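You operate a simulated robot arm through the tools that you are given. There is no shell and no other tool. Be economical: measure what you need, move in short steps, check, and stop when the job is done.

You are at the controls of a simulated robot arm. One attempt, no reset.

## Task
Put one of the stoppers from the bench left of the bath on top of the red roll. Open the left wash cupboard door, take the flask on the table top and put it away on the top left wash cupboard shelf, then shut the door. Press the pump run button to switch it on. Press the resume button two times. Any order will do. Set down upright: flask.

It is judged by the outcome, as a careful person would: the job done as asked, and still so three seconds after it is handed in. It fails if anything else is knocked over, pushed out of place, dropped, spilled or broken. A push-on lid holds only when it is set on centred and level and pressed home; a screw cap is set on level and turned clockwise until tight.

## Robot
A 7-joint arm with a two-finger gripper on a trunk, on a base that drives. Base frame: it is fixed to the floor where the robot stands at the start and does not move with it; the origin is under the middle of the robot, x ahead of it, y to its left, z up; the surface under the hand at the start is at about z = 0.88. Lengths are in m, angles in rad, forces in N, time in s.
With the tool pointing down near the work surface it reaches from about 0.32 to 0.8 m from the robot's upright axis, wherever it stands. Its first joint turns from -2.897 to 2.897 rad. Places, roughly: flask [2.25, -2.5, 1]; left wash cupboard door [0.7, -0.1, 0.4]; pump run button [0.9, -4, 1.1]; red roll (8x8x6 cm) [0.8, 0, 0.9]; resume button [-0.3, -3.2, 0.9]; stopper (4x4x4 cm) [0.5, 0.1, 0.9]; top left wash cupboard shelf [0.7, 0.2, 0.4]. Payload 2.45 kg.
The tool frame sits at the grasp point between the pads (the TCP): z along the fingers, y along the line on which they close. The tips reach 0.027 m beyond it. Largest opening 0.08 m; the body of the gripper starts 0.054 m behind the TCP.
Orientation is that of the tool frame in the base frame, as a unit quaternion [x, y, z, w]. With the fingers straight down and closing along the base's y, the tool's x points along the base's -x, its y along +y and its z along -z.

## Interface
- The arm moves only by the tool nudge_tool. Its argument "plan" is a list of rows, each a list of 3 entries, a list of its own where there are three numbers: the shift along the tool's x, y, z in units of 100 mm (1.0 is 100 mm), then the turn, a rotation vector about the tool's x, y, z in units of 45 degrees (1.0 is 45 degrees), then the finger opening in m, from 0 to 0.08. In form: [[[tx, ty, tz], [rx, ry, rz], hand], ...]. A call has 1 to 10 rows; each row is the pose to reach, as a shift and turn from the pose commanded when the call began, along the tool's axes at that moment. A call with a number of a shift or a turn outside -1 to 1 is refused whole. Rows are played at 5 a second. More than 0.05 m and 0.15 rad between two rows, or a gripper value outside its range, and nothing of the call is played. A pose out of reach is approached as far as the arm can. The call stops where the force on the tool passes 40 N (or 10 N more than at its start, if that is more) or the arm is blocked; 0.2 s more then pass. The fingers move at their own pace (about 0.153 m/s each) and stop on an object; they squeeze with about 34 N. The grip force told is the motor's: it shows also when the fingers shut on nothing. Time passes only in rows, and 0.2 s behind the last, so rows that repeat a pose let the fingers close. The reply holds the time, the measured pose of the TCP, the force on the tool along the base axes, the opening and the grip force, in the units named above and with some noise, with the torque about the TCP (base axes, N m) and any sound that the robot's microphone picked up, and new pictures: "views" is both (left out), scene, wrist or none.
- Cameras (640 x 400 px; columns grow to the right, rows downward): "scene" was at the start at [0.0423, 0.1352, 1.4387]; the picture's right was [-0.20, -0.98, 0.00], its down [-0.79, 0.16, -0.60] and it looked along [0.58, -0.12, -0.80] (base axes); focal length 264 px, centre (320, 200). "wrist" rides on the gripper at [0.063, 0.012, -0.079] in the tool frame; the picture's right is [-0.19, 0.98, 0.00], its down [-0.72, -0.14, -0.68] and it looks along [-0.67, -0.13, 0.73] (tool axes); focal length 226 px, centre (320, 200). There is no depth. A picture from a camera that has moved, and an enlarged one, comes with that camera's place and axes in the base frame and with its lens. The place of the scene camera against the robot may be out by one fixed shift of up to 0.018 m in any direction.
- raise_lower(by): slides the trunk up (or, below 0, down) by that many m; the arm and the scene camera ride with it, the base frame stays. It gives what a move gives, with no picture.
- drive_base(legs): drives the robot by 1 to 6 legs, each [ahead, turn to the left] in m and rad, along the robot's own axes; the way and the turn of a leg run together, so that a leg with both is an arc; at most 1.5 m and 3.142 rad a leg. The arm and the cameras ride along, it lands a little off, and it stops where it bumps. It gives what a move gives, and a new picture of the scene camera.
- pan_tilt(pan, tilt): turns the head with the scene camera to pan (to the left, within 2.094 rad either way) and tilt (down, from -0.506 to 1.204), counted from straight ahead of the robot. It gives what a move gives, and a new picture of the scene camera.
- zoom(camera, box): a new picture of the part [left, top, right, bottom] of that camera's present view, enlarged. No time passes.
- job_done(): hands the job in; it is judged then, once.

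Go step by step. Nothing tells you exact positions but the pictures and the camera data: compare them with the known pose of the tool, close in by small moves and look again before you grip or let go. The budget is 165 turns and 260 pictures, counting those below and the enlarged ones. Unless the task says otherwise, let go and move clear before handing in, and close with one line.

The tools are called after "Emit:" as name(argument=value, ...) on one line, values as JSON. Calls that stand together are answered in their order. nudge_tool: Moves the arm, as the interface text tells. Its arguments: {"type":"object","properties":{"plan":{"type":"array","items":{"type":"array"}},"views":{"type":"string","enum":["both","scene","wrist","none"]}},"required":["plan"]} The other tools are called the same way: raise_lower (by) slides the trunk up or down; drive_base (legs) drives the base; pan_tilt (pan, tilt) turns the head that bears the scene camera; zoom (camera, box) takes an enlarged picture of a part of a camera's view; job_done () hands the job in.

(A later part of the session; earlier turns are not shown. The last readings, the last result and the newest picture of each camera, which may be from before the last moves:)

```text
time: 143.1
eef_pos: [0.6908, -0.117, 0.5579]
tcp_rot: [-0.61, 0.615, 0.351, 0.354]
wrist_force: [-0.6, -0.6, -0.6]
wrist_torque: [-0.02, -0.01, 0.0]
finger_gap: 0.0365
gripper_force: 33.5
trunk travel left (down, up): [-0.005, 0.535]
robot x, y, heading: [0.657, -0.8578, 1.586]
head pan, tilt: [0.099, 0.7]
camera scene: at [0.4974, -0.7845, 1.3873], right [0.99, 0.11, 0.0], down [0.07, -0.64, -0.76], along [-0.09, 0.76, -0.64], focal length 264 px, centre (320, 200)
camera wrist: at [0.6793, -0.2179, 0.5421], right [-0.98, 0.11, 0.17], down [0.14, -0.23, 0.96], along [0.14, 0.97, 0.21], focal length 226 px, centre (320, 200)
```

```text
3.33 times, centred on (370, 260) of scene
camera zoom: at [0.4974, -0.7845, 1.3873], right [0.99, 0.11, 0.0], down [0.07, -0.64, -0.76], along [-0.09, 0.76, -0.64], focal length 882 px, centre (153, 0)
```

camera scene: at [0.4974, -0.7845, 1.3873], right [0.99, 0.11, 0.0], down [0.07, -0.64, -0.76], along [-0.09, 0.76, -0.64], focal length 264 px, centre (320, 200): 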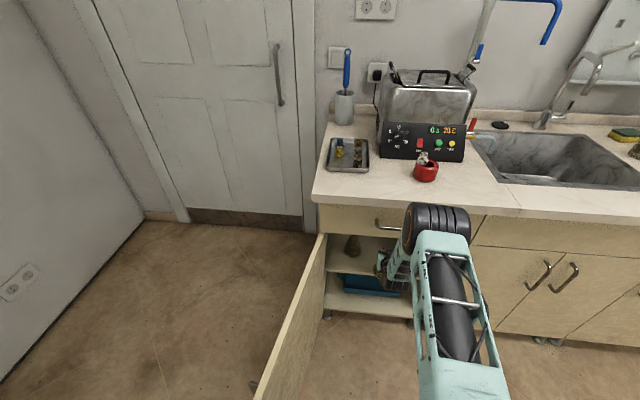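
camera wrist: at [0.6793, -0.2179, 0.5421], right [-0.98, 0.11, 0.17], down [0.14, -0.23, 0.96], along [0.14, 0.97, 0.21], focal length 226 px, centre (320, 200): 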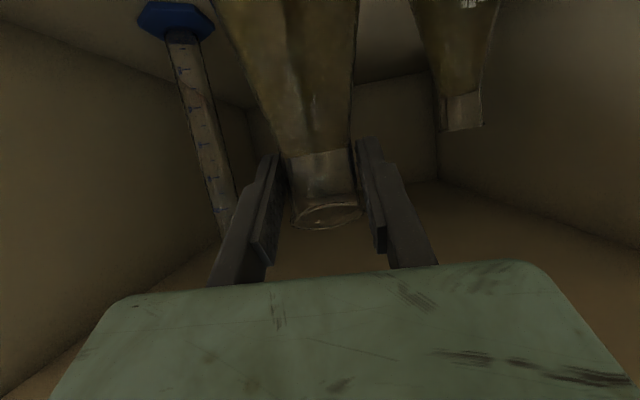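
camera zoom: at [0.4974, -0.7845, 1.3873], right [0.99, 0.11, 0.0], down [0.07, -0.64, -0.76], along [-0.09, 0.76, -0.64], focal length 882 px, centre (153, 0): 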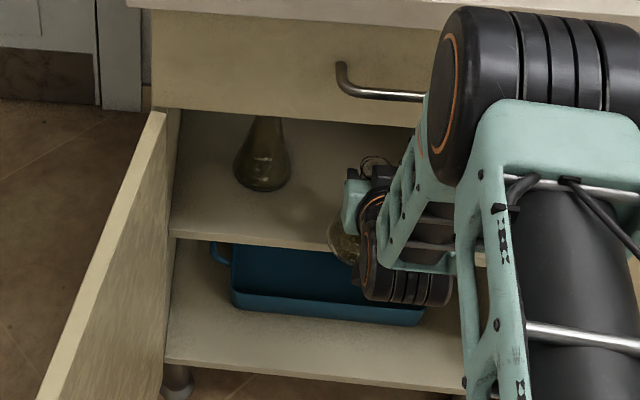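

Emit:
nudge_tool(plan=[[[-0.06, 0, 0.2], [0, 0, 0], 0.02], [[-0.12, 0, 0.41], [0, 0, 0], 0.02], [[-0.2, 0, 0.58], [0, 0, 0], 0.02], [[-0.296, 0, 0.753], [0, 0, 0], 0.02], [[-0.296, 0, 0.753], [0, 0, 0], 0.02]], views="both")

Emit:
zoom(camera="scene", box=[310, 200, 430, 320])

```text
time: 144.3
eef_pos: [0.6914, -0.0372, 0.5419]
tcp_rot: [-0.61, 0.616, 0.35, 0.354]
wrist_force: [0.3, 0.4, -1.4]
wrist_torque: [-0.03, -0.02, -0.03]
finger_gap: 0.0365
gripper_force: 33.7
trunk travel left (down, up): [-0.005, 0.535]
robot x, y, heading: [0.6618, -0.8588, 1.581]
head pan, tilt: [0.099, 0.7]
camera scene: at [0.4974, -0.7845, 1.3873], right [0.99, 0.11, 0.0], down [0.07, -0.64, -0.76], along [-0.09, 0.76, -0.64], focal length 264 px, centre (320, 200)
camera wrist: at [0.6784, -0.1383, 0.5268], right [-0.98, 0.11, 0.17], down [0.14, -0.23, 0.96], along [0.14, 0.97, 0.21], focal length 226 px, centre (320, 200)
```

scene: 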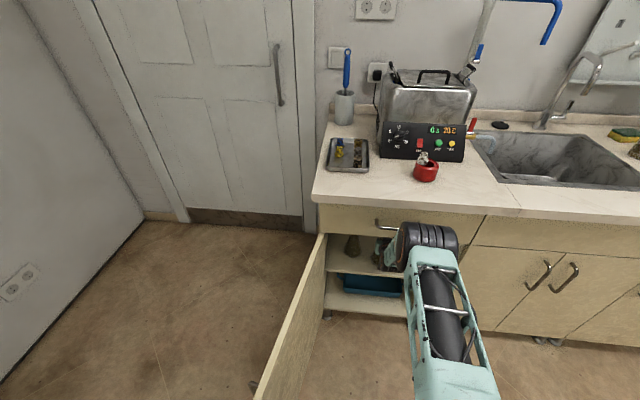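
wrist: 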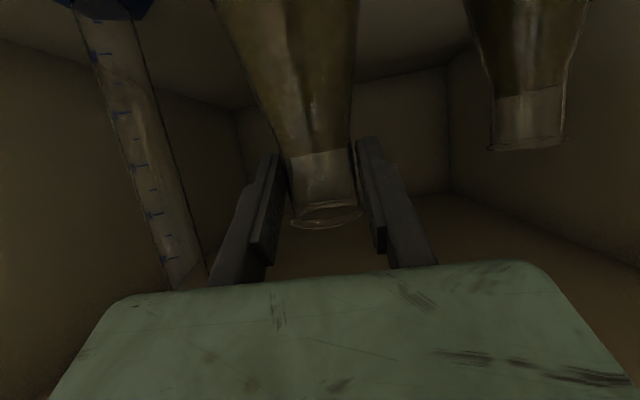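

```text
3.33 times, centred on (370, 260) of scene
camera zoom: at [0.4974, -0.7845, 1.3873], right [0.99, 0.11, 0.0], down [0.07, -0.64, -0.76], along [-0.09, 0.76, -0.64], focal length 882 px, centre (153, 0)
```

zoom: 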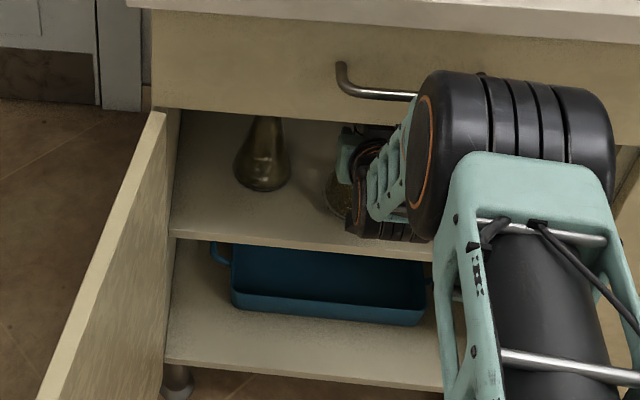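

Emit:
nudge_tool(plan=[[[0.035, 0, 0.02], [0, 0, 0], 0.02], [[0.07, 0, 0.04], [0, 0, 0], 0.02], [[0.07, 0, 0.04], [0, 0, 0], 0.02]], views="none")

```text
time: 145.1
eef_pos: [0.6933, -0.0393, 0.5346]
tcp_rot: [-0.61, 0.616, 0.351, 0.355]
wrist_force: [0.6, -0.2, -1.9]
wrist_torque: [-0.02, 0.0, 0.0]
finger_gap: 0.0368
gripper_force: 33.3
trunk travel left (down, up): [-0.005, 0.535]
robot x, y, heading: [0.6585, -0.856, 1.588]
head pan, tilt: [0.099, 0.7]
```

Emit:
nudge_tool(plan=[[[0.026, 0, 0.015], [0, 0, 0], 0.02], [[0.052, 0, 0.03], [0, 0, 0], 0.02], [[0.052, 0, 0.03], [0, 0, 0], 0.02]], views="none")

```text
time: 145.9
eef_pos: [0.6918, -0.0381, 0.5293]
tcp_rot: [-0.609, 0.616, 0.351, 0.355]
wrist_force: [0.7, -0.3, -0.9]
wrist_torque: [-0.05, 0.01, 0.0]
finger_gap: 0.0363
gripper_force: 33.9
trunk travel left (down, up): [-0.005, 0.535]
robot x, y, heading: [0.6545, -0.8573, 1.586]
head pan, tilt: [0.099, 0.7]
```

Emit:
nudge_tool(plan=[[[0.026, 0, 0.015], [0, 0, 0], 0.02], [[0.052, 0, 0.03], [0, 0, 0], 0.02], [[0.052, 0, 0.03], [0, 0, 0], 0.02]], views="none")

Emit:
zoom(camera="scene", box=[330, 220, 400, 290])

Emit:
zoom(camera="wrist", box=[80, 0, 620, 240])

```text
time: 146.7
eef_pos: [0.6919, -0.0376, 0.5282]
tcp_rot: [-0.609, 0.614, 0.353, 0.357]
wrist_force: [3.0, 2.3, 21.1]
wrist_torque: [-0.1, 0.25, 0.0]
finger_gap: 0.0365
gripper_force: 33.9
trunk travel left (down, up): [-0.005, 0.535]
robot x, y, heading: [0.6564, -0.8578, 1.585]
head pan, tilt: [0.099, 0.7]
```

```text
5.71 times, centred on (365, 255) of scene
camera zoom: at [0.4975, -0.7865, 1.3876], right [0.99, 0.11, 0.0], down [0.07, -0.64, -0.77], along [-0.09, 0.76, -0.64], focal length 1511 px, centre (63, -114)
```

zoom: 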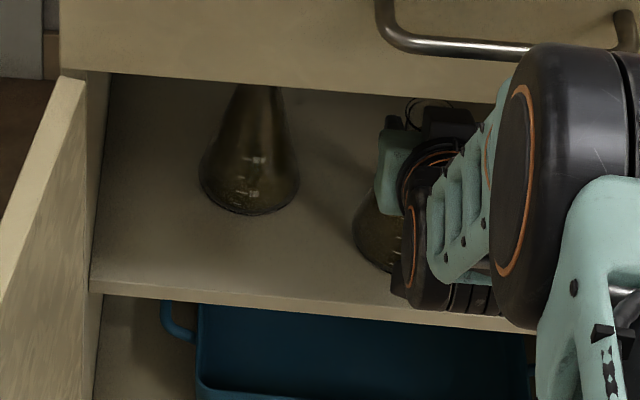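

```text
1.19 times, centred on (350, 120) of wrist
camera zoom: at [0.6801, -0.1372, 0.5121], right [-0.98, 0.1, 0.17], down [0.14, -0.24, 0.96], along [0.14, 0.97, 0.22], focal length 268 px, centre (284, 295)
```

zoom: 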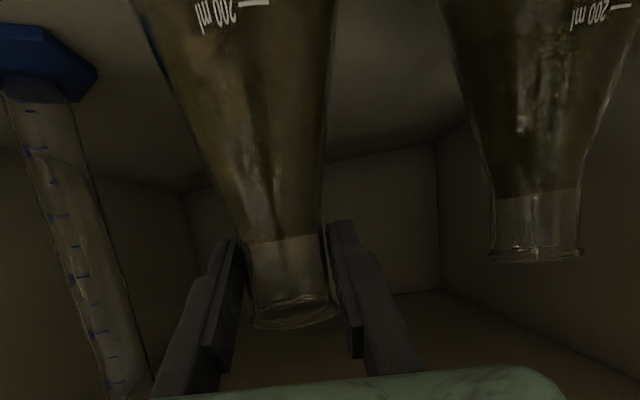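

Emit:
nudge_tool(plan=[[[-0.017, 0, -0.01], [0, 0, 0], 0.03], [[-0.017, 0, -0.01], [0, 0, 0], 0.045], [[-0.017, 0, -0.01], [0, 0, 0], 0.065], [[-0.017, 0, -0.01], [0, 0, 0], 0.065]], views="wrist")

```text
time: 147.7
eef_pos: [0.6914, -0.0376, 0.5259]
tcp_rot: [-0.61, 0.616, 0.351, 0.354]
wrist_force: [-0.8, 0.2, 0.2]
wrist_torque: [0.03, 0.02, -0.02]
finger_gap: 0.0651
gripper_force: 0.0
trunk travel left (down, up): [-0.005, 0.535]
robot x, y, heading: [0.6544, -0.8581, 1.581]
head pan, tilt: [0.099, 0.7]
camera wrist: at [0.6797, -0.1385, 0.5105], right [-0.98, 0.11, 0.17], down [0.14, -0.23, 0.96], along [0.14, 0.97, 0.21], focal length 226 px, centre (320, 200)
```

wrist: 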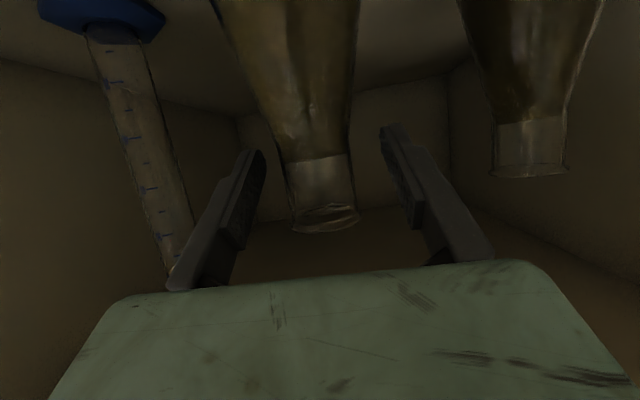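

Emit:
nudge_tool(plan=[[[0.15, 0, -0.26], [0, 0, 0], 0.065], [[0.3, 0, -0.52], [0, 0, 0], 0.065], [[0.42, 0, -0.73], [0, 0, 0], 0.065], [[0.55, 0, -0.95], [0, 0, 0], 0.065], [[0.55, 0, -0.95], [0, 0, 0], 0.065]], views="wrist")

Emit:
drive_base(legs=[[-0.25, 0]])

Emit:
zoom(camera="scene", box=[320, 160, 480, 280])

```text
time: 148.9
eef_pos: [0.6894, -0.1474, 0.525]
tcp_rot: [-0.61, 0.615, 0.351, 0.354]
wrist_force: [0.9, -1.1, -1.5]
wrist_torque: [0.01, 0.03, 0.03]
finger_gap: 0.0649
gripper_force: 0.0
trunk travel left (down, up): [-0.005, 0.535]
robot x, y, heading: [0.6585, -0.854, 1.587]
head pan, tilt: [0.099, 0.7]
camera wrist: at [0.6775, -0.2472, 0.5101], right [-0.98, 0.11, 0.17], down [0.14, -0.23, 0.96], along [0.14, 0.97, 0.21], focal length 226 px, centre (320, 200)
```

wrist: 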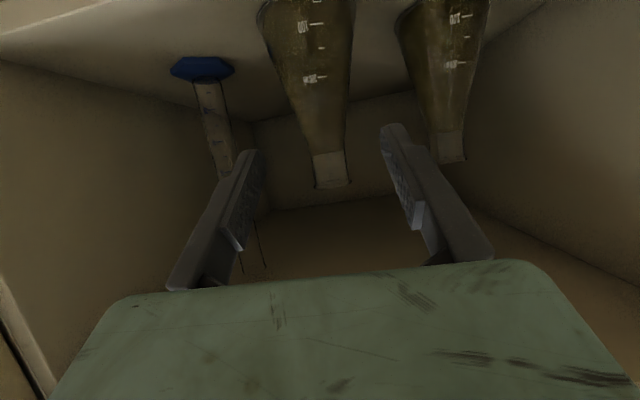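

```text
time: 150.7
eef_pos: [0.6921, -0.4049, 0.5252]
tcp_rot: [-0.611, 0.615, 0.352, 0.353]
wrist_force: [-0.3, -0.3, -0.1]
wrist_torque: [-0.01, 0.01, 0.02]
finger_gap: 0.0646
gripper_force: 0.0
trunk travel left (down, up): [-0.005, 0.535]
robot x, y, heading: [0.6612, -1.1176, 1.587]
head pan, tilt: [0.099, 0.7]
camera scene: at [0.5013, -1.0436, 1.3873], right [0.99, 0.12, 0.0], down [0.08, -0.64, -0.76], along [-0.09, 0.76, -0.64], focal length 264 px, centre (320, 200)
```

scene: 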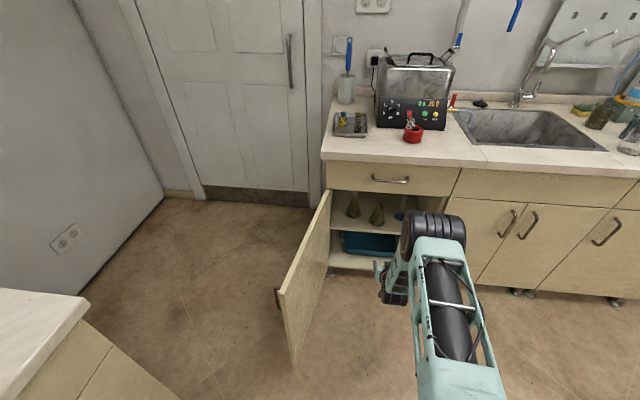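

```text
3.33 times, centred on (400, 220) of scene
camera zoom: at [0.5013, -1.0436, 1.3873], right [0.99, 0.12, 0.0], down [0.08, -0.64, -0.76], along [-0.09, 0.76, -0.64], focal length 882 px, centre (53, 133)
```

zoom: 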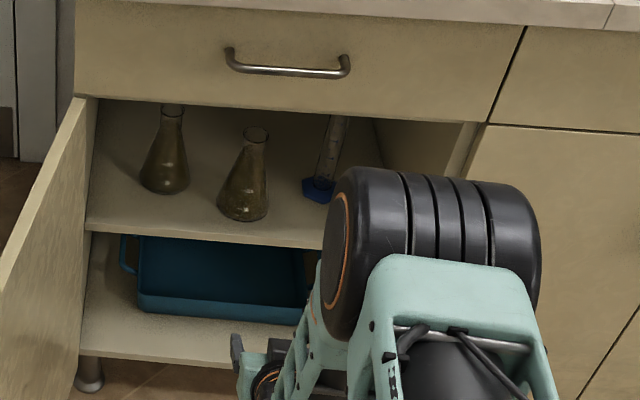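

The flask stands upright on the top shelf. Next I raise the hand to vertical and go around the door to push it shut from outside.

Emit:
nudge_tool(plan=[[[-0.3, 0, -0.2], [0, 0, 0], 0.03], [[-0.6, 0, -0.4], [0, 0.0, 0], 0.0], [[-0.9, 0, -0.6], [0, 0.16, 0], 0.0], [[-1.0, 0, -0.8], [0, 0.33, 0], 0.0], [[-1.0, 0, -1.0], [0, 0.5, 0], 0.0], [[-1.0, 0, -1.0], [0, 0.667, 0], 0.0], [[-1.0, 0, -1.0], [0, 0.667, 0], 0.0]], views="none")

Emit:
nudge_tool(plan=[[[0, 0, -0.3], [0, 0.16, 0], 0.0], [[0, 0, -0.6], [0, 0.33, 0], 0.0], [[0, 0, -0.9], [0, 0.5, 0], 0.0], [[0, 0, -1.0], [0, 0.667, 0], 0.0], [[0, 0, -1.0], [0, 0.667, 0], 0.0]], views="scene")

```text
time: 152.3
eef_pos: [0.6905, -0.4421, 0.6615]
tcp_rot: [-0.682, 0.685, 0.181, 0.182]
wrist_force: [0.6, 0.3, 0.7]
wrist_torque: [0.0, 0.0, -0.02]
finger_gap: 0.0
gripper_force: 29.9
trunk travel left (down, up): [-0.005, 0.535]
robot x, y, heading: [0.6627, -1.1154, 1.59]
head pan, tilt: [0.099, 0.7]
```

```text
time: 153.5
eef_pos: [0.692, -0.4928, 0.7498]
tcp_rot: [-0.705, 0.709, -0.001, -0.002]
wrist_force: [0.5, 0.5, -0.1]
wrist_torque: [-0.02, -0.02, 0.0]
finger_gap: 0.0
gripper_force: 29.4
trunk travel left (down, up): [-0.005, 0.535]
robot x, y, heading: [0.6611, -1.1168, 1.589]
head pan, tilt: [0.099, 0.7]
camera scene: at [0.5013, -1.0438, 1.3873], right [0.99, 0.12, 0.0], down [0.08, -0.64, -0.76], along [-0.09, 0.76, -0.64], focal length 264 px, centre (320, 200)
```

scene: 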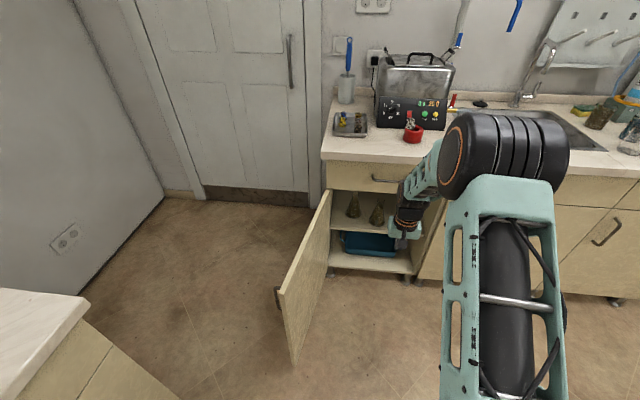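

Emit:
nudge_tool(plan=[[[0.2, 0.3, -0.15], [0, 0, 0], 0.0], [[0.4, 0.6, -0.3], [0, 0, 0], 0.0], [[0.5, 0.85, -0.45], [0, 0, 0], 0.0], [[0.5, 1.0, -0.5], [0, 0, 0], 0.0]], views="none")

Emit:
nudge_tool(plan=[[[0, 0.4, 0], [0, 0, 0], 0.0], [[0, 0.8, 0], [0, 0, 0], 0.0], [[0, 1.0, 0], [0, 0, 0], 0.0]], views="none")

Emit:
drive_base(legs=[[0.16, 0]])

```text
time: 154.5
eef_pos: [0.5902, -0.5419, 0.8018]
tcp_rot: [-0.706, 0.709, -0.002, -0.002]
wrist_force: [-0.2, -0.3, -0.4]
wrist_torque: [-0.01, 0.03, 0.0]
finger_gap: 0.0001
gripper_force: 29.7
trunk travel left (down, up): [-0.005, 0.535]
robot x, y, heading: [0.6607, -1.1176, 1.585]
head pan, tilt: [0.099, 0.7]
```

```text
time: 155.3
eef_pos: [0.4904, -0.5396, 0.7984]
tcp_rot: [-0.705, 0.709, -0.001, -0.002]
wrist_force: [0.2, -0.2, -0.5]
wrist_torque: [0.0, 0.01, -0.01]
finger_gap: 0.0
gripper_force: 29.9
trunk travel left (down, up): [-0.005, 0.535]
robot x, y, heading: [0.6619, -1.1177, 1.588]
head pan, tilt: [0.099, 0.7]
```

```text
time: 156.8
eef_pos: [0.4895, -0.3753, 0.7991]
tcp_rot: [-0.703, 0.711, -0.001, -0.002]
wrist_force: [-0.1, 0.2, 0.2]
wrist_torque: [0.01, -0.04, 0.0]
finger_gap: 0.0002
gripper_force: 29.5
trunk travel left (down, up): [-0.005, 0.535]
robot x, y, heading: [0.6601, -0.9536, 1.582]
head pan, tilt: [0.099, 0.7]
camera scene: at [0.4989, -0.8796, 1.3873], right [0.99, 0.11, 0.0], down [0.07, -0.64, -0.76], along [-0.09, 0.76, -0.64], focal length 264 px, centre (320, 200)
```

scene: 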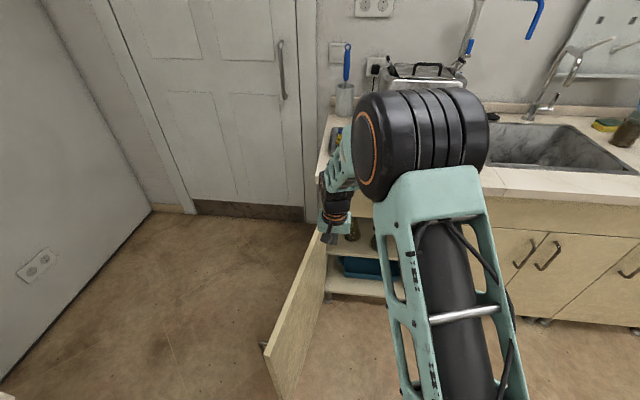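

Emit:
nudge_tool(plan=[[[0.2, 0.35, 0], [0, 0, 0], 0.0], [[0.4, 0.7, 0], [0, 0, 0], 0.0], [[0.6, 1.0, 0], [0, 0, 0], 0.0]], views="none")

Emit:
nudge_tool(plan=[[[0.2, 0.35, 0], [0, 0, 0], 0.0], [[0.4, 0.7, 0], [0, 0, 0], 0.0], [[0.5, 1.0, 0], [0, 0, 0], 0.0], [[0.5, 1.0, 0], [0, 0, 0], 0.0]], views="both")

```text
time: 157.6
eef_pos: [0.3886, -0.4341, 0.8001]
tcp_rot: [-0.704, 0.711, -0.001, -0.001]
wrist_force: [0.6, -0.5, 0.5]
wrist_torque: [-0.02, -0.02, 0.0]
finger_gap: 0.0002
gripper_force: 30.1
trunk travel left (down, up): [-0.005, 0.535]
robot x, y, heading: [0.6628, -0.9533, 1.586]
head pan, tilt: [0.099, 0.7]
```

```text
time: 158.6
eef_pos: [0.2881, -0.4844, 0.8]
tcp_rot: [-0.703, 0.711, -0.001, -0.001]
wrist_force: [-0.8, -0.1, 0.5]
wrist_torque: [-0.01, 0.0, 0.01]
finger_gap: 0.0
gripper_force: 29.6
trunk travel left (down, up): [-0.005, 0.535]
robot x, y, heading: [0.6576, -0.9527, 1.587]
head pan, tilt: [0.099, 0.7]
camera scene: at [0.4985, -0.8795, 1.3872], right [0.99, 0.11, 0.0], down [0.07, -0.64, -0.76], along [-0.09, 0.76, -0.64], focal length 264 px, centre (320, 200)
camera wrist: at [0.2759, -0.5469, 0.8785], right [-0.98, 0.2, 0.0], down [0.15, 0.72, 0.68], along [0.14, 0.66, -0.73], focal length 226 px, centre (320, 200)
```

scene: 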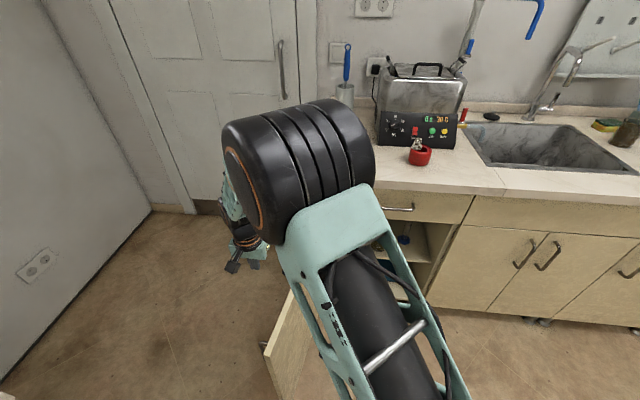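
wrist: 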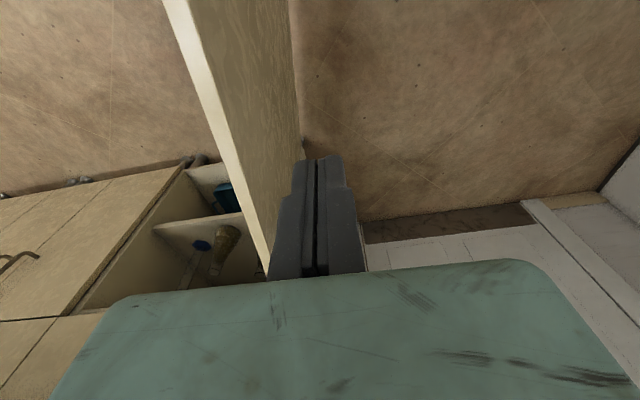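

Emit:
nudge_tool(plan=[[[0, 0, 0.45], [0, 0, 0], 0.0], [[0, 0, 0.9], [0, 0, 0], 0.0], [[0, 0, 1.0], [0, 0, 0], 0.0]], views="none")

Emit:
nudge_tool(plan=[[[0, 0, 0.35], [0, 0, 0], 0.0], [[0, -0.35, 0.35], [0, 0, 0], 0.0], [[0, -0.7, 0.35], [0, 0, 0], 0.0], [[0, -1.0, 0.35], [0, 0, 0], 0.0]], views="both")

```text
time: 159.4
eef_pos: [0.2892, -0.4843, 0.6954]
tcp_rot: [-0.704, 0.71, -0.001, -0.001]
wrist_force: [0.4, 0.0, 0.1]
wrist_torque: [0.01, 0.0, -0.01]
finger_gap: 0.0
gripper_force: 29.6
trunk travel left (down, up): [-0.005, 0.535]
robot x, y, heading: [0.6593, -0.9496, 1.581]
head pan, tilt: [0.099, 0.7]
```

```text
time: 160.4
eef_pos: [0.3876, -0.4837, 0.6632]
tcp_rot: [-0.704, 0.71, -0.002, -0.002]
wrist_force: [0.5, 0.5, -0.6]
wrist_torque: [0.02, -0.03, 0.03]
finger_gap: 0.0
gripper_force: 30.4
trunk travel left (down, up): [-0.005, 0.535]
robot x, y, heading: [0.6566, -0.9515, 1.588]
head pan, tilt: [0.099, 0.7]
camera scene: at [0.4985, -0.8795, 1.3873], right [0.99, 0.11, 0.0], down [0.07, -0.64, -0.76], along [-0.09, 0.76, -0.64], focal length 264 px, centre (320, 200)
camera wrist: at [0.3762, -0.5474, 0.7423], right [-0.98, 0.2, 0.0], down [0.15, 0.72, 0.68], along [0.14, 0.67, -0.73], focal length 226 px, centre (320, 200)
```

scene: 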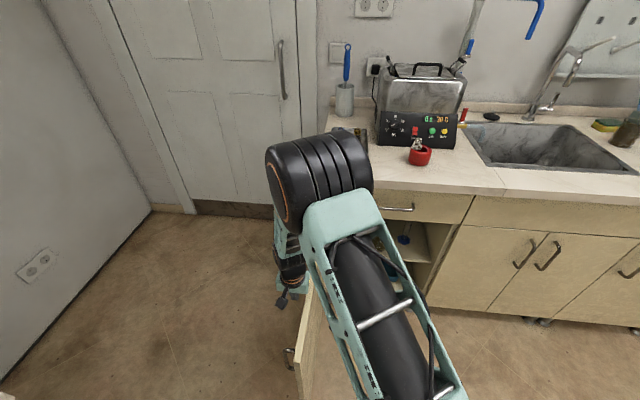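
wrist: 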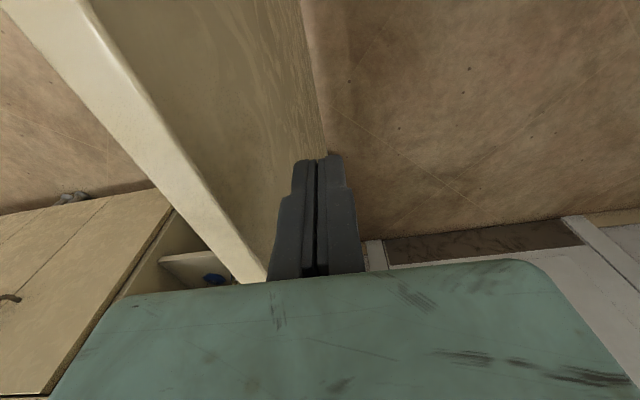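

Emit:
nudge_tool(plan=[[[0, -0.35, 0], [0, 0, 0], 0.0], [[0, -0.7, 0], [0, 0, 0], 0.0], [[0, -0.98, 0], [0, 0, 0], 0.0]], views="none")

Emit:
nudge_tool(plan=[[[-0.07, -0.3, 0], [0, 0, 0], 0.0], [[-0.16, -0.6, 0], [0, 0, 0], 0.0], [[-0.28, -0.9, 0], [0, 0, 0], 0.0]], views="none")

Emit:
nudge_tool(plan=[[[-0.14, -0.28, 0], [0, 0, 0], 0.0], [[-0.3, -0.54, 0], [0, 0, 0], 0.0], [[-0.49, -0.77, 0], [0, 0, 0], 0.0]], views="both")

```text
time: 161.2
eef_pos: [0.4868, -0.4866, 0.663]
tcp_rot: [-0.703, 0.711, -0.001, -0.001]
wrist_force: [0.2, -0.2, -0.3]
wrist_torque: [0.03, 0.0, 0.02]
finger_gap: 0.0
gripper_force: 29.5
trunk travel left (down, up): [-0.005, 0.535]
robot x, y, heading: [0.6584, -0.9516, 1.586]
head pan, tilt: [0.099, 0.7]
```

```text
time: 162.0
eef_pos: [0.5773, -0.4584, 0.6638]
tcp_rot: [-0.703, 0.711, -0.002, -0.001]
wrist_force: [-0.1, 0.0, -0.1]
wrist_torque: [-0.03, 0.01, 0.03]
finger_gap: 0.0002
gripper_force: 30.1
trunk travel left (down, up): [-0.005, 0.535]
robot x, y, heading: [0.6575, -0.9528, 1.586]
head pan, tilt: [0.099, 0.7]
```

```text
time: 162.8
eef_pos: [0.6542, -0.4081, 0.6603]
tcp_rot: [-0.705, 0.71, -0.001, -0.001]
wrist_force: [0.7, -1.3, 0.5]
wrist_torque: [0.0, -0.03, 0.01]
finger_gap: 0.0
gripper_force: 29.9
trunk travel left (down, up): [-0.005, 0.535]
robot x, y, heading: [0.6573, -0.9538, 1.587]
head pan, tilt: [0.099, 0.7]
camera scene: at [0.4988, -0.8796, 1.3873], right [0.99, 0.11, 0.0], down [0.07, -0.64, -0.76], along [-0.09, 0.76, -0.64], focal length 264 px, centre (320, 200)
camera wrist: at [0.642, -0.4721, 0.7398], right [-0.98, 0.2, 0.0], down [0.15, 0.72, 0.68], along [0.14, 0.67, -0.73], focal length 226 px, centre (320, 200)
```

scene: 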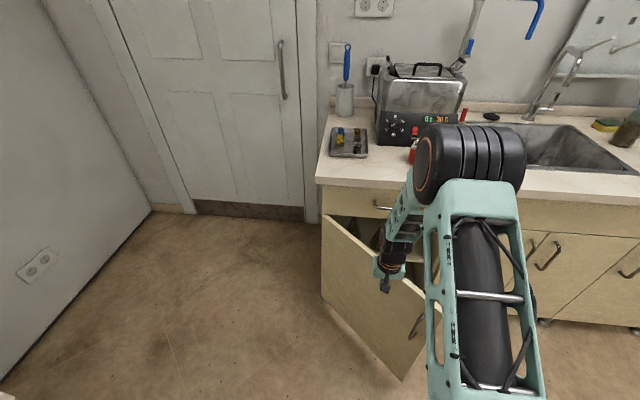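
wrist: 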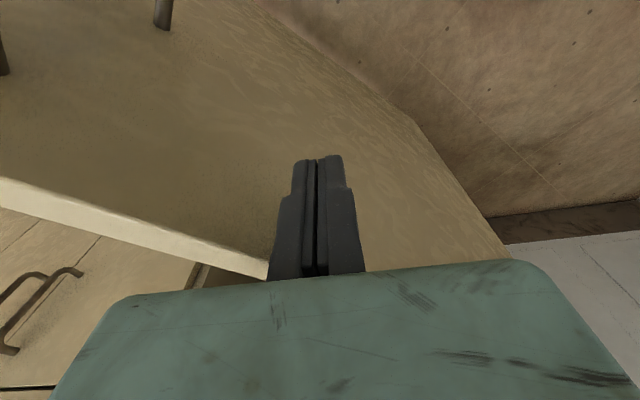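

Emit:
nudge_tool(plan=[[[-0.3, -0.3, 0], [0, 0, 0], 0.0], [[-0.65, -0.6, 0], [0, 0, 0], 0.0], [[-1.0, -0.85, 0], [0, 0, 0], 0.0], [[-1.0, -0.85, 0], [0, 0, 0], 0.0]], views="scene")

```text
time: 163.8
eef_pos: [0.7418, -0.3123, 0.6632]
tcp_rot: [-0.705, 0.71, -0.001, -0.001]
wrist_force: [-0.1, 1.1, 0.6]
wrist_torque: [-0.01, 0.04, -0.01]
finger_gap: 0.0
gripper_force: 29.5
trunk travel left (down, up): [-0.005, 0.535]
robot x, y, heading: [0.6624, -0.9532, 1.581]
head pan, tilt: [0.099, 0.7]
camera scene: at [0.4993, -0.8793, 1.3873], right [0.99, 0.11, 0.0], down [0.07, -0.64, -0.76], along [-0.09, 0.76, -0.64], focal length 264 px, centre (320, 200)
```

scene: 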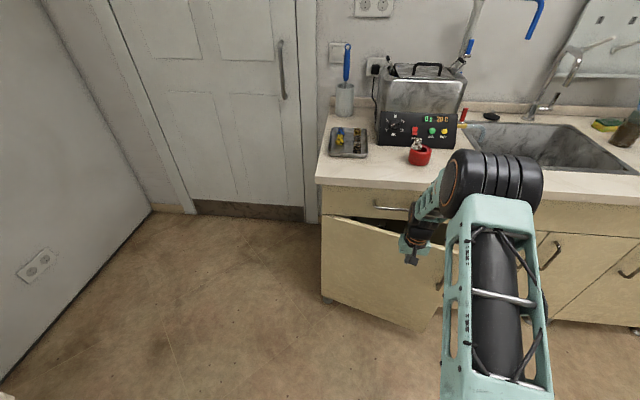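

Emit:
nudge_tool(plan=[[[0.4, 0, 0], [0, 0, 0], 0.0], [[0.8, 0, 0], [0, -0.1, 0], 0.0], [[1.0, -0.1, 0.1], [0, -0.28, 0], 0.0], [[1.0, -0.2, 0.3], [0, -0.46, 0], 0.0], [[1.0, -0.3, 0.5], [0, -0.64, 0], 0.0], [[1.0, -0.4, 0.7], [0, -0.82, 0], 0.0], [[1.0, -0.5, 0.9], [0, -1.0, 0], 0.0], [[1.0, -0.5, 1.0], [0, -1.0, 0], 0.0]], views="both")

```text
time: 165.6
eef_pos: [0.7899, -0.4096, 0.5651]
tcp_rot: [-0.651, 0.656, 0.269, 0.271]
wrist_force: [-0.9, 0.2, 0.5]
wrist_torque: [0.01, 0.0, 0.01]
finger_gap: 0.0002
gripper_force: 30.0
trunk travel left (down, up): [-0.005, 0.535]
robot x, y, heading: [0.6571, -0.9551, 1.585]
head pan, tilt: [0.099, 0.7]
camera scene: at [0.4993, -0.8795, 1.3873], right [0.99, 0.11, 0.0], down [0.07, -0.64, -0.76], along [-0.09, 0.76, -0.64], focal length 264 px, centre (320, 200)
camera wrist: at [0.7778, -0.5113, 0.5749], right [-0.98, 0.15, 0.14], down [0.14, 0.03, 0.99], along [0.14, 0.99, -0.05], focal length 226 px, centre (320, 200)
```

scene: 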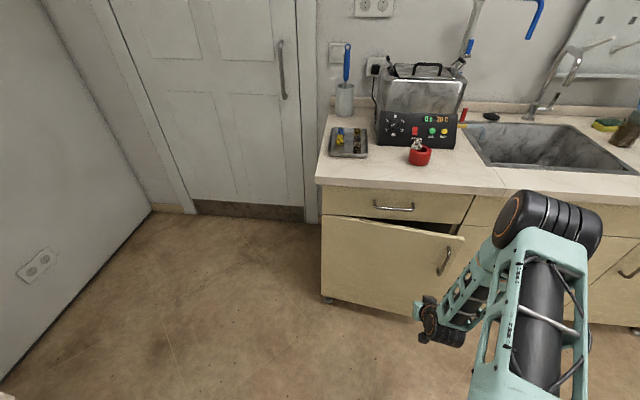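
wrist: 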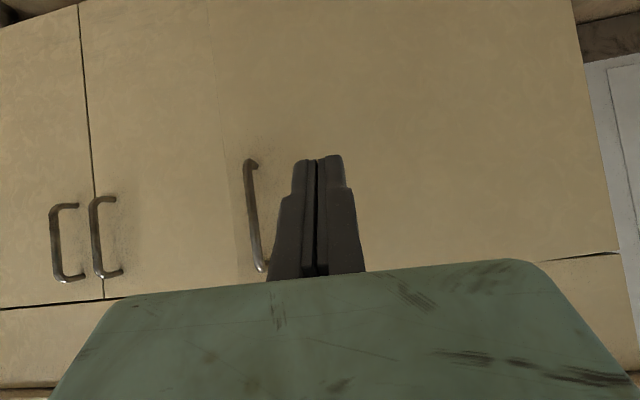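

Emit:
nudge_tool(plan=[[[-0.3, 0, 0.3], [0, 0, 0], 0.0], [[-0.6, 0, 0.6], [0, 0, 0], 0.0], [[-0.9, 0, 0.9], [0, 0, 0], 0.0]], views="none")

Emit:
nudge_tool(plan=[[[-0.2, 0, 0.2], [0, 0, 0], 0.0], [[-0.4, 0, 0.4], [0, 0, 0], 0.0], [[-0.6, 0, 0.6], [0, 0, 0], 0.0], [[-0.75, 0, 0.75], [0, 0, 0], 0.0]], views="both")

```text
time: 166.4
eef_pos: [0.7892, -0.2846, 0.5647]
tcp_rot: [-0.651, 0.657, 0.268, 0.271]
wrist_force: [0.3, -0.1, 0.5]
wrist_torque: [-0.01, 0.01, 0.01]
finger_gap: 0.0001
gripper_force: 30.1
trunk travel left (down, up): [-0.005, 0.535]
robot x, y, heading: [0.6547, -0.9505, 1.586]
head pan, tilt: [0.099, 0.7]
```

```text
time: 167.4
eef_pos: [0.791, -0.1789, 0.5609]
tcp_rot: [-0.65, 0.657, 0.268, 0.271]
wrist_force: [-1.1, 0.4, 0.8]
wrist_torque: [0.0, 0.03, 0.0]
finger_gap: 0.0001
gripper_force: 30.0
trunk travel left (down, up): [-0.005, 0.535]
robot x, y, heading: [0.6582, -0.9552, 1.586]
head pan, tilt: [0.099, 0.7]
camera scene: at [0.4992, -0.8794, 1.3873], right [0.99, 0.11, 0.0], down [0.07, -0.64, -0.76], along [-0.09, 0.76, -0.64], focal length 264 px, centre (320, 200)
camera wrist: at [0.7789, -0.2794, 0.5738], right [-0.98, 0.15, 0.14], down [0.14, 0.03, 0.99], along [0.14, 0.99, -0.05], focal length 226 px, centre (320, 200)
```

scene: 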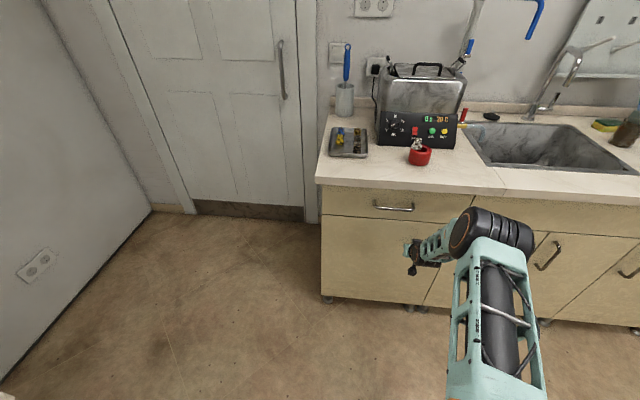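
wrist: 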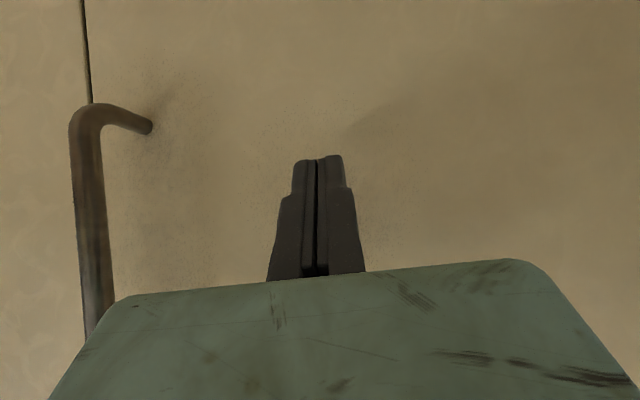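

Door looks nearly closed. I press on until it meets its stop.

Emit:
nudge_tool(plan=[[[-0.07, 0, 0.07], [0, 0, 0], 0.0], [[-0.14, 0, 0.14], [0, 0, 0], 0.0], [[-0.2, 0, 0.2], [0, 0, 0], 0.0], [[-0.24, 0, 0.24], [0, 0, 0], 0.0]], views="wrist")

Emit:
zoom(camera="scene", box=[310, 170, 490, 310])

```text
time: 168.1
eef_pos: [0.7917, -0.1627, 0.5603]
tcp_rot: [-0.652, 0.658, 0.264, 0.268]
wrist_force: [-2.5, -32.7, 28.0]
wrist_torque: [0.49, 0.12, 0.2]
finger_gap: 0.0
gripper_force: 29.4
trunk travel left (down, up): [-0.005, 0.535]
robot x, y, heading: [0.6591, -0.9545, 1.58]
head pan, tilt: [0.099, 0.7]
stopped in row 3: the force on the tool passed its limit at 54 N (the readings are from after the stop); the commanded pose is now the measured one
camera wrist: at [0.7801, -0.2639, 0.5724], right [-0.98, 0.15, 0.13], down [0.14, 0.04, 0.99], along [0.14, 0.99, -0.06], focal length 226 px, centre (320, 200)
```

wrist: 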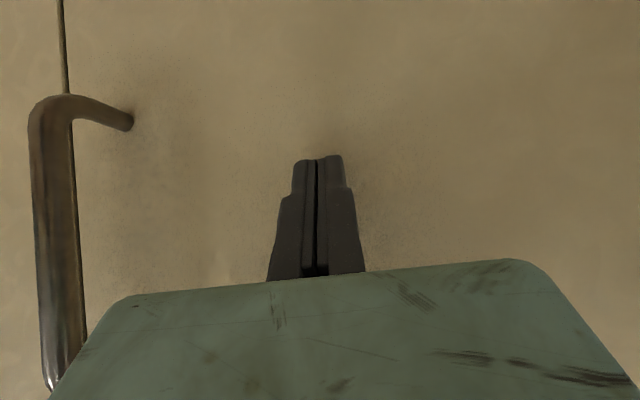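

```text
2.86 times, centred on (400, 240) of scene
camera zoom: at [0.4989, -0.8823, 1.3875], right [0.99, 0.11, 0.0], down [0.07, -0.64, -0.77], along [-0.09, 0.76, -0.64], focal length 756 px, centre (91, 86)
```

zoom: 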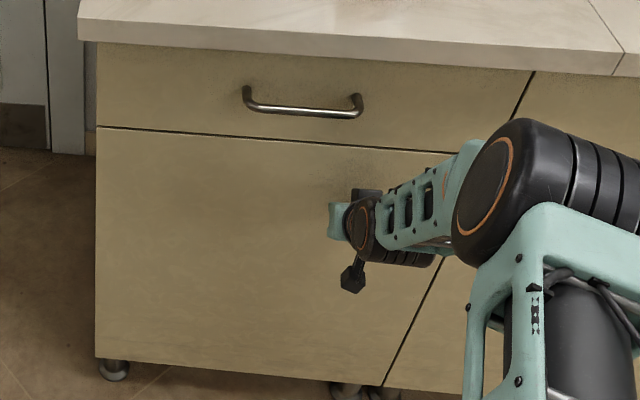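

Door is shut. Retracting, raising, and driving toward the far bench for the buttons.

Emit:
nudge_tool(plan=[[[0.3, 0, -0.3], [0, 0, 0], 0.0], [[0.6, 0, -0.6], [0, 0, 0], 0.0], [[0.7, 0, -0.9], [0, 0, 0], 0.0], [[0.7, 0, -1.0], [0, 0, 0], 0.0]], views="none")

Emit:
raise_lower(by=0.3)

Emit:
drive_base(legs=[[-0.15, 0], [0, -1.55], [0, -1.5], [1.0, 0]])

Emit:
pan_tilt(pan=-0.1, tilt=0.4)

```text
time: 169.1
eef_pos: [0.7887, -0.2804, 0.5827]
tcp_rot: [-0.652, 0.658, 0.264, 0.267]
wrist_force: [-0.8, -0.8, -0.7]
wrist_torque: [-0.02, 0.03, -0.01]
finger_gap: 0.0
gripper_force: 30.1
trunk travel left (down, up): [-0.005, 0.535]
robot x, y, heading: [0.6581, -0.9526, 1.585]
head pan, tilt: [0.099, 0.7]
```

```text
time: 172.1
eef_pos: [0.7878, -0.2792, 0.881]
tcp_rot: [-0.653, 0.657, 0.265, 0.268]
wrist_force: [0.7, -0.8, 0.1]
wrist_torque: [0.02, 0.02, 0.02]
finger_gap: 0.0
gripper_force: 30.0
trunk travel left (down, up): [-0.305, 0.235]
robot x, y, heading: [0.6628, -0.9541, 1.584]
head pan, tilt: [0.099, 0.7]
```

```text
time: 185.7
eef_pos: [0.7489, -2.7536, 0.8812]
tcp_rot: [0.616, 0.693, -0.249, 0.281]
wrist_force: [-0.6, -0.7, 0.1]
wrist_torque: [-0.02, -0.01, 0.02]
finger_gap: 0.0002
gripper_force: 29.7
trunk travel left (down, up): [-0.305, 0.235]
robot x, y, heading: [0.797, -2.0673, -1.431]
head pan, tilt: [0.099, 0.7]
camera scene: at [0.941, -2.1028, 1.6873], right [-0.97, -0.23, 0.0], down [-0.15, 0.63, -0.76], along [0.18, -0.74, -0.64], focal length 264 px, centre (320, 200)
```

scene: 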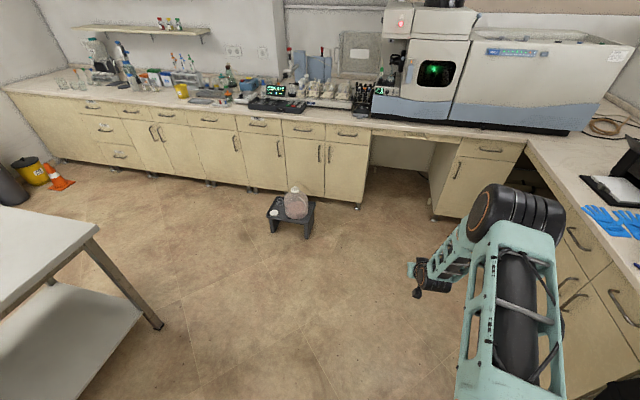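

```text
time: 186.5
eef_pos: [0.7492, -2.7539, 0.881]
tcp_rot: [0.616, 0.692, -0.25, 0.281]
wrist_force: [0.2, -0.8, 0.1]
wrist_torque: [0.0, 0.0, -0.01]
finger_gap: 0.0001
gripper_force: 29.5
trunk travel left (down, up): [-0.305, 0.235]
robot x, y, heading: [0.7951, -2.0687, -1.433]
head pan, tilt: [-0.099, 0.4]
camera scene: at [0.9246, -2.1124, 1.7141], right [-1.0, -0.04, 0.0], down [-0.01, 0.39, -0.92], along [0.03, -0.92, -0.39], focal length 264 px, centre (320, 200)
```

scene: 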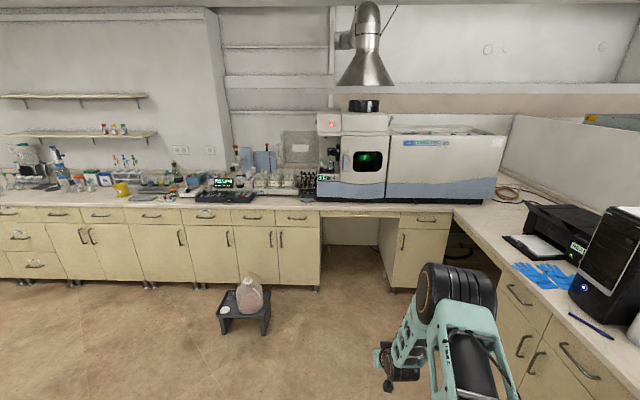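

Emit:
zoom(camera="scene", box=[280, 110, 400, 210])

Emit:
zoom(camera="scene", box=[490, 190, 640, 330])

```text
4.00 times, centred on (340, 160) of scene
camera zoom: at [0.9246, -2.1124, 1.7141], right [-1.0, -0.04, 0.0], down [-0.01, 0.39, -0.92], along [0.03, -0.92, -0.39], focal length 1058 px, centre (240, 360)
```

zoom: 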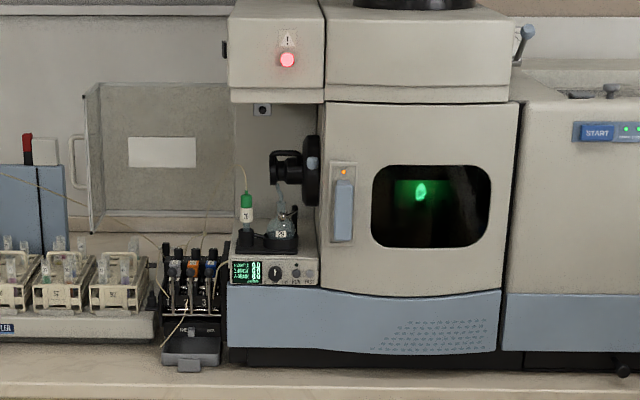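

```text
2.86 times, centred on (565, 260) of scene
camera zoom: at [0.9246, -2.1124, 1.7141], right [-1.0, -0.04, 0.0], down [-0.01, 0.39, -0.92], along [0.03, -0.92, -0.39], focal length 756 px, centre (-380, 29)
```

zoom: 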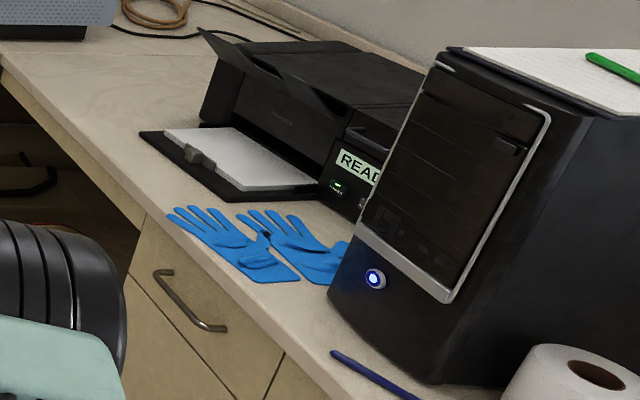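

Emit:
zoom(camera="scene", box=[320, 165, 362, 190])

Emit:
zoom(camera="scene", box=[595, 235, 640, 275])

```text
15.24 times, centred on (341, 178) of scene
camera zoom: at [0.9246, -2.1124, 1.7141], right [-1.0, -0.04, 0.0], down [-0.01, 0.39, -0.92], along [0.03, -0.92, -0.39], focal length 4030 px, centre (0, 543)
```

zoom: 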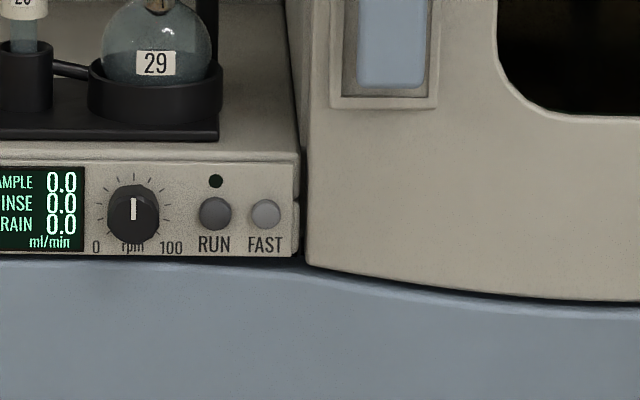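

```text
10.00 times, centred on (618, 255) of scene
camera zoom: at [0.9246, -2.1124, 1.7141], right [-1.0, -0.04, 0.0], down [-0.01, 0.39, -0.92], along [0.03, -0.92, -0.39], focal length 2644 px, centre (-2655, -350)
```

zoom: 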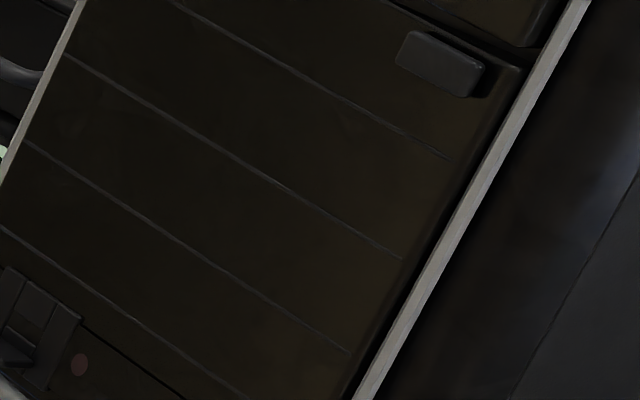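

Emit:
raise_lower(by=0.15)

Emit:
drive_base(legs=[[0, 0.085], [0.92, 0], [0, -0.223]])

Emit:
nudge_tool(plan=[[[-0.1, 0, -0.1], [0, -0.18, 0], 0.0], [[-0.2, 0, -0.2], [0, -0.36, 0], 0.0], [[-0.2, 0, -0.2], [0, -0.54, 0], 0.0], [[-0.2, 0, -0.2], [0, -0.72, 0], 0.0], [[-0.2, 0, -0.2], [0, -0.9, 0], 0.0], [[-0.2, 0, -0.2], [0, -1.0, 0], 0.0], [[-0.2, 0, -0.2], [0, -1.0, 0], 0.0]], views="both")

```text
time: 188.2
eef_pos: [0.75, -2.7538, 1.0316]
tcp_rot: [0.617, 0.692, -0.25, 0.281]
wrist_force: [-0.3, 0.1, 0.2]
wrist_torque: [-0.04, -0.03, 0.0]
finger_gap: 0.0001
gripper_force: 29.0
trunk travel left (down, up): [-0.455, 0.085]
robot x, y, heading: [0.7935, -2.0675, -1.437]
head pan, tilt: [-0.099, 0.4]
```

```text
time: 194.3
eef_pos: [0.8589, -3.6319, 1.0318]
tcp_rot: [0.663, 0.648, -0.268, 0.263]
wrist_force: [-0.2, 0.5, -1.1]
wrist_torque: [-0.01, -0.06, 0.02]
finger_gap: 0.0
gripper_force: 30.0
trunk travel left (down, up): [-0.455, 0.085]
robot x, y, heading: [0.9976, -2.9606, -1.569]
head pan, tilt: [-0.099, 0.4]
camera scene: at [1.1166, -3.0221, 1.8643], right [-0.99, 0.1, 0.0], down [0.04, 0.39, -0.92], along [-0.09, -0.92, -0.39], focal length 264 px, centre (320, 200)
```

scene: 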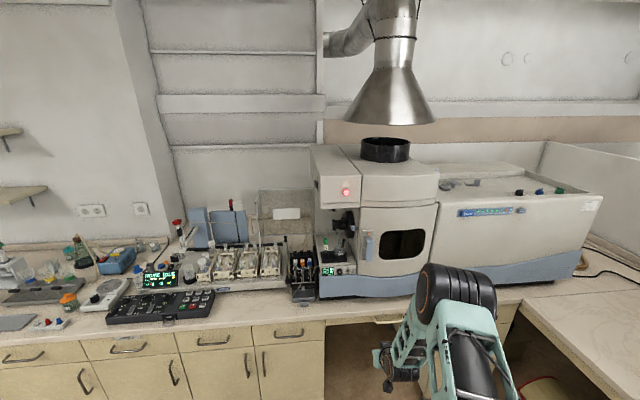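

```text
time: 195.9
eef_pos: [0.8577, -3.6325, 1.0602]
tcp_rot: [0.509, 0.497, -0.502, 0.491]
wrist_force: [0.2, 0.2, 0.1]
wrist_torque: [0.0, -0.01, 0.02]
finger_gap: 0.0
gripper_force: 29.3
trunk travel left (down, up): [-0.455, 0.085]
robot x, y, heading: [0.9971, -2.9568, -1.57]
head pan, tilt: [-0.099, 0.4]
camera scene: at [1.1179, -3.0223, 1.8642], right [-0.99, 0.1, 0.0], down [0.04, 0.39, -0.92], along [-0.09, -0.92, -0.39], focal length 264 px, centre (320, 200)
camera wrist: at [0.8738, -3.5521, 0.9976], right [0.98, -0.02, 0.19], down [-0.13, 0.68, 0.73], along [-0.15, -0.74, 0.66], focal length 226 px, centre (320, 200)
```

scene: 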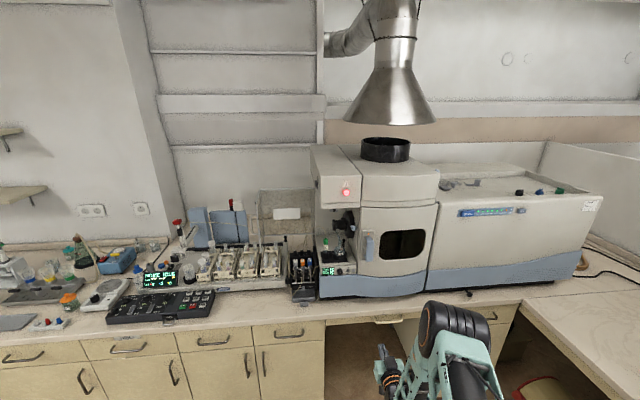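
wrist: 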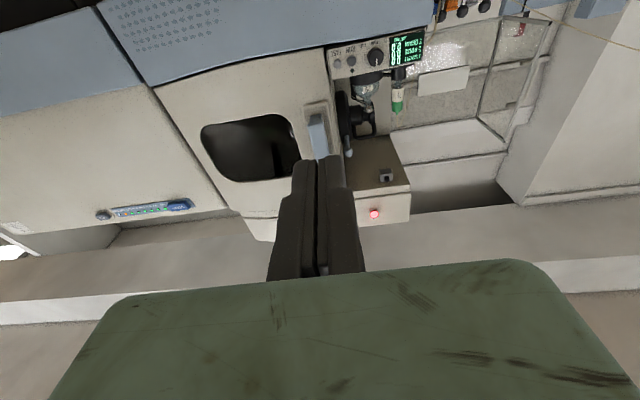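

Emit:
zoom(camera="wrist", box=[320, 20, 420, 90])

Emit:
zoom(camera="scene", box=[310, 250, 370, 290])

```text
5.71 times, centred on (370, 55) of wrist
camera zoom: at [0.8738, -3.5521, 0.9976], right [0.98, -0.02, 0.19], down [-0.13, 0.68, 0.73], along [-0.15, -0.74, 0.66], focal length 1292 px, centre (34, 1029)
```

zoom: 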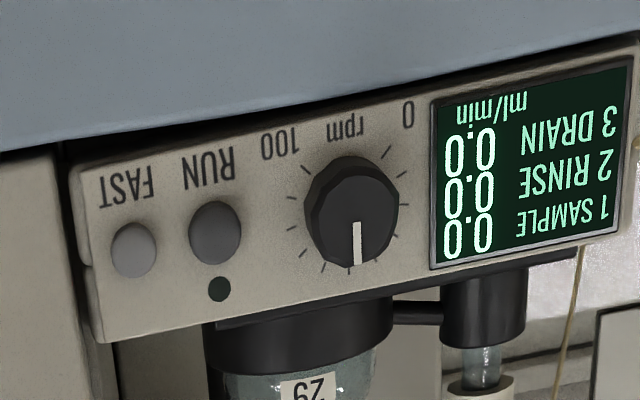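

```text
10.00 times, centred on (340, 270) of scene
camera zoom: at [1.1179, -3.0223, 1.8642], right [-0.99, 0.1, 0.0], down [0.04, 0.39, -0.92], along [-0.09, -0.92, -0.39], focal length 2644 px, centre (120, -500)
```

zoom: 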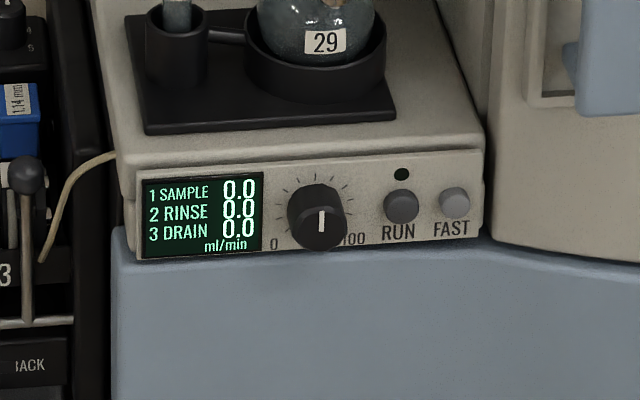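

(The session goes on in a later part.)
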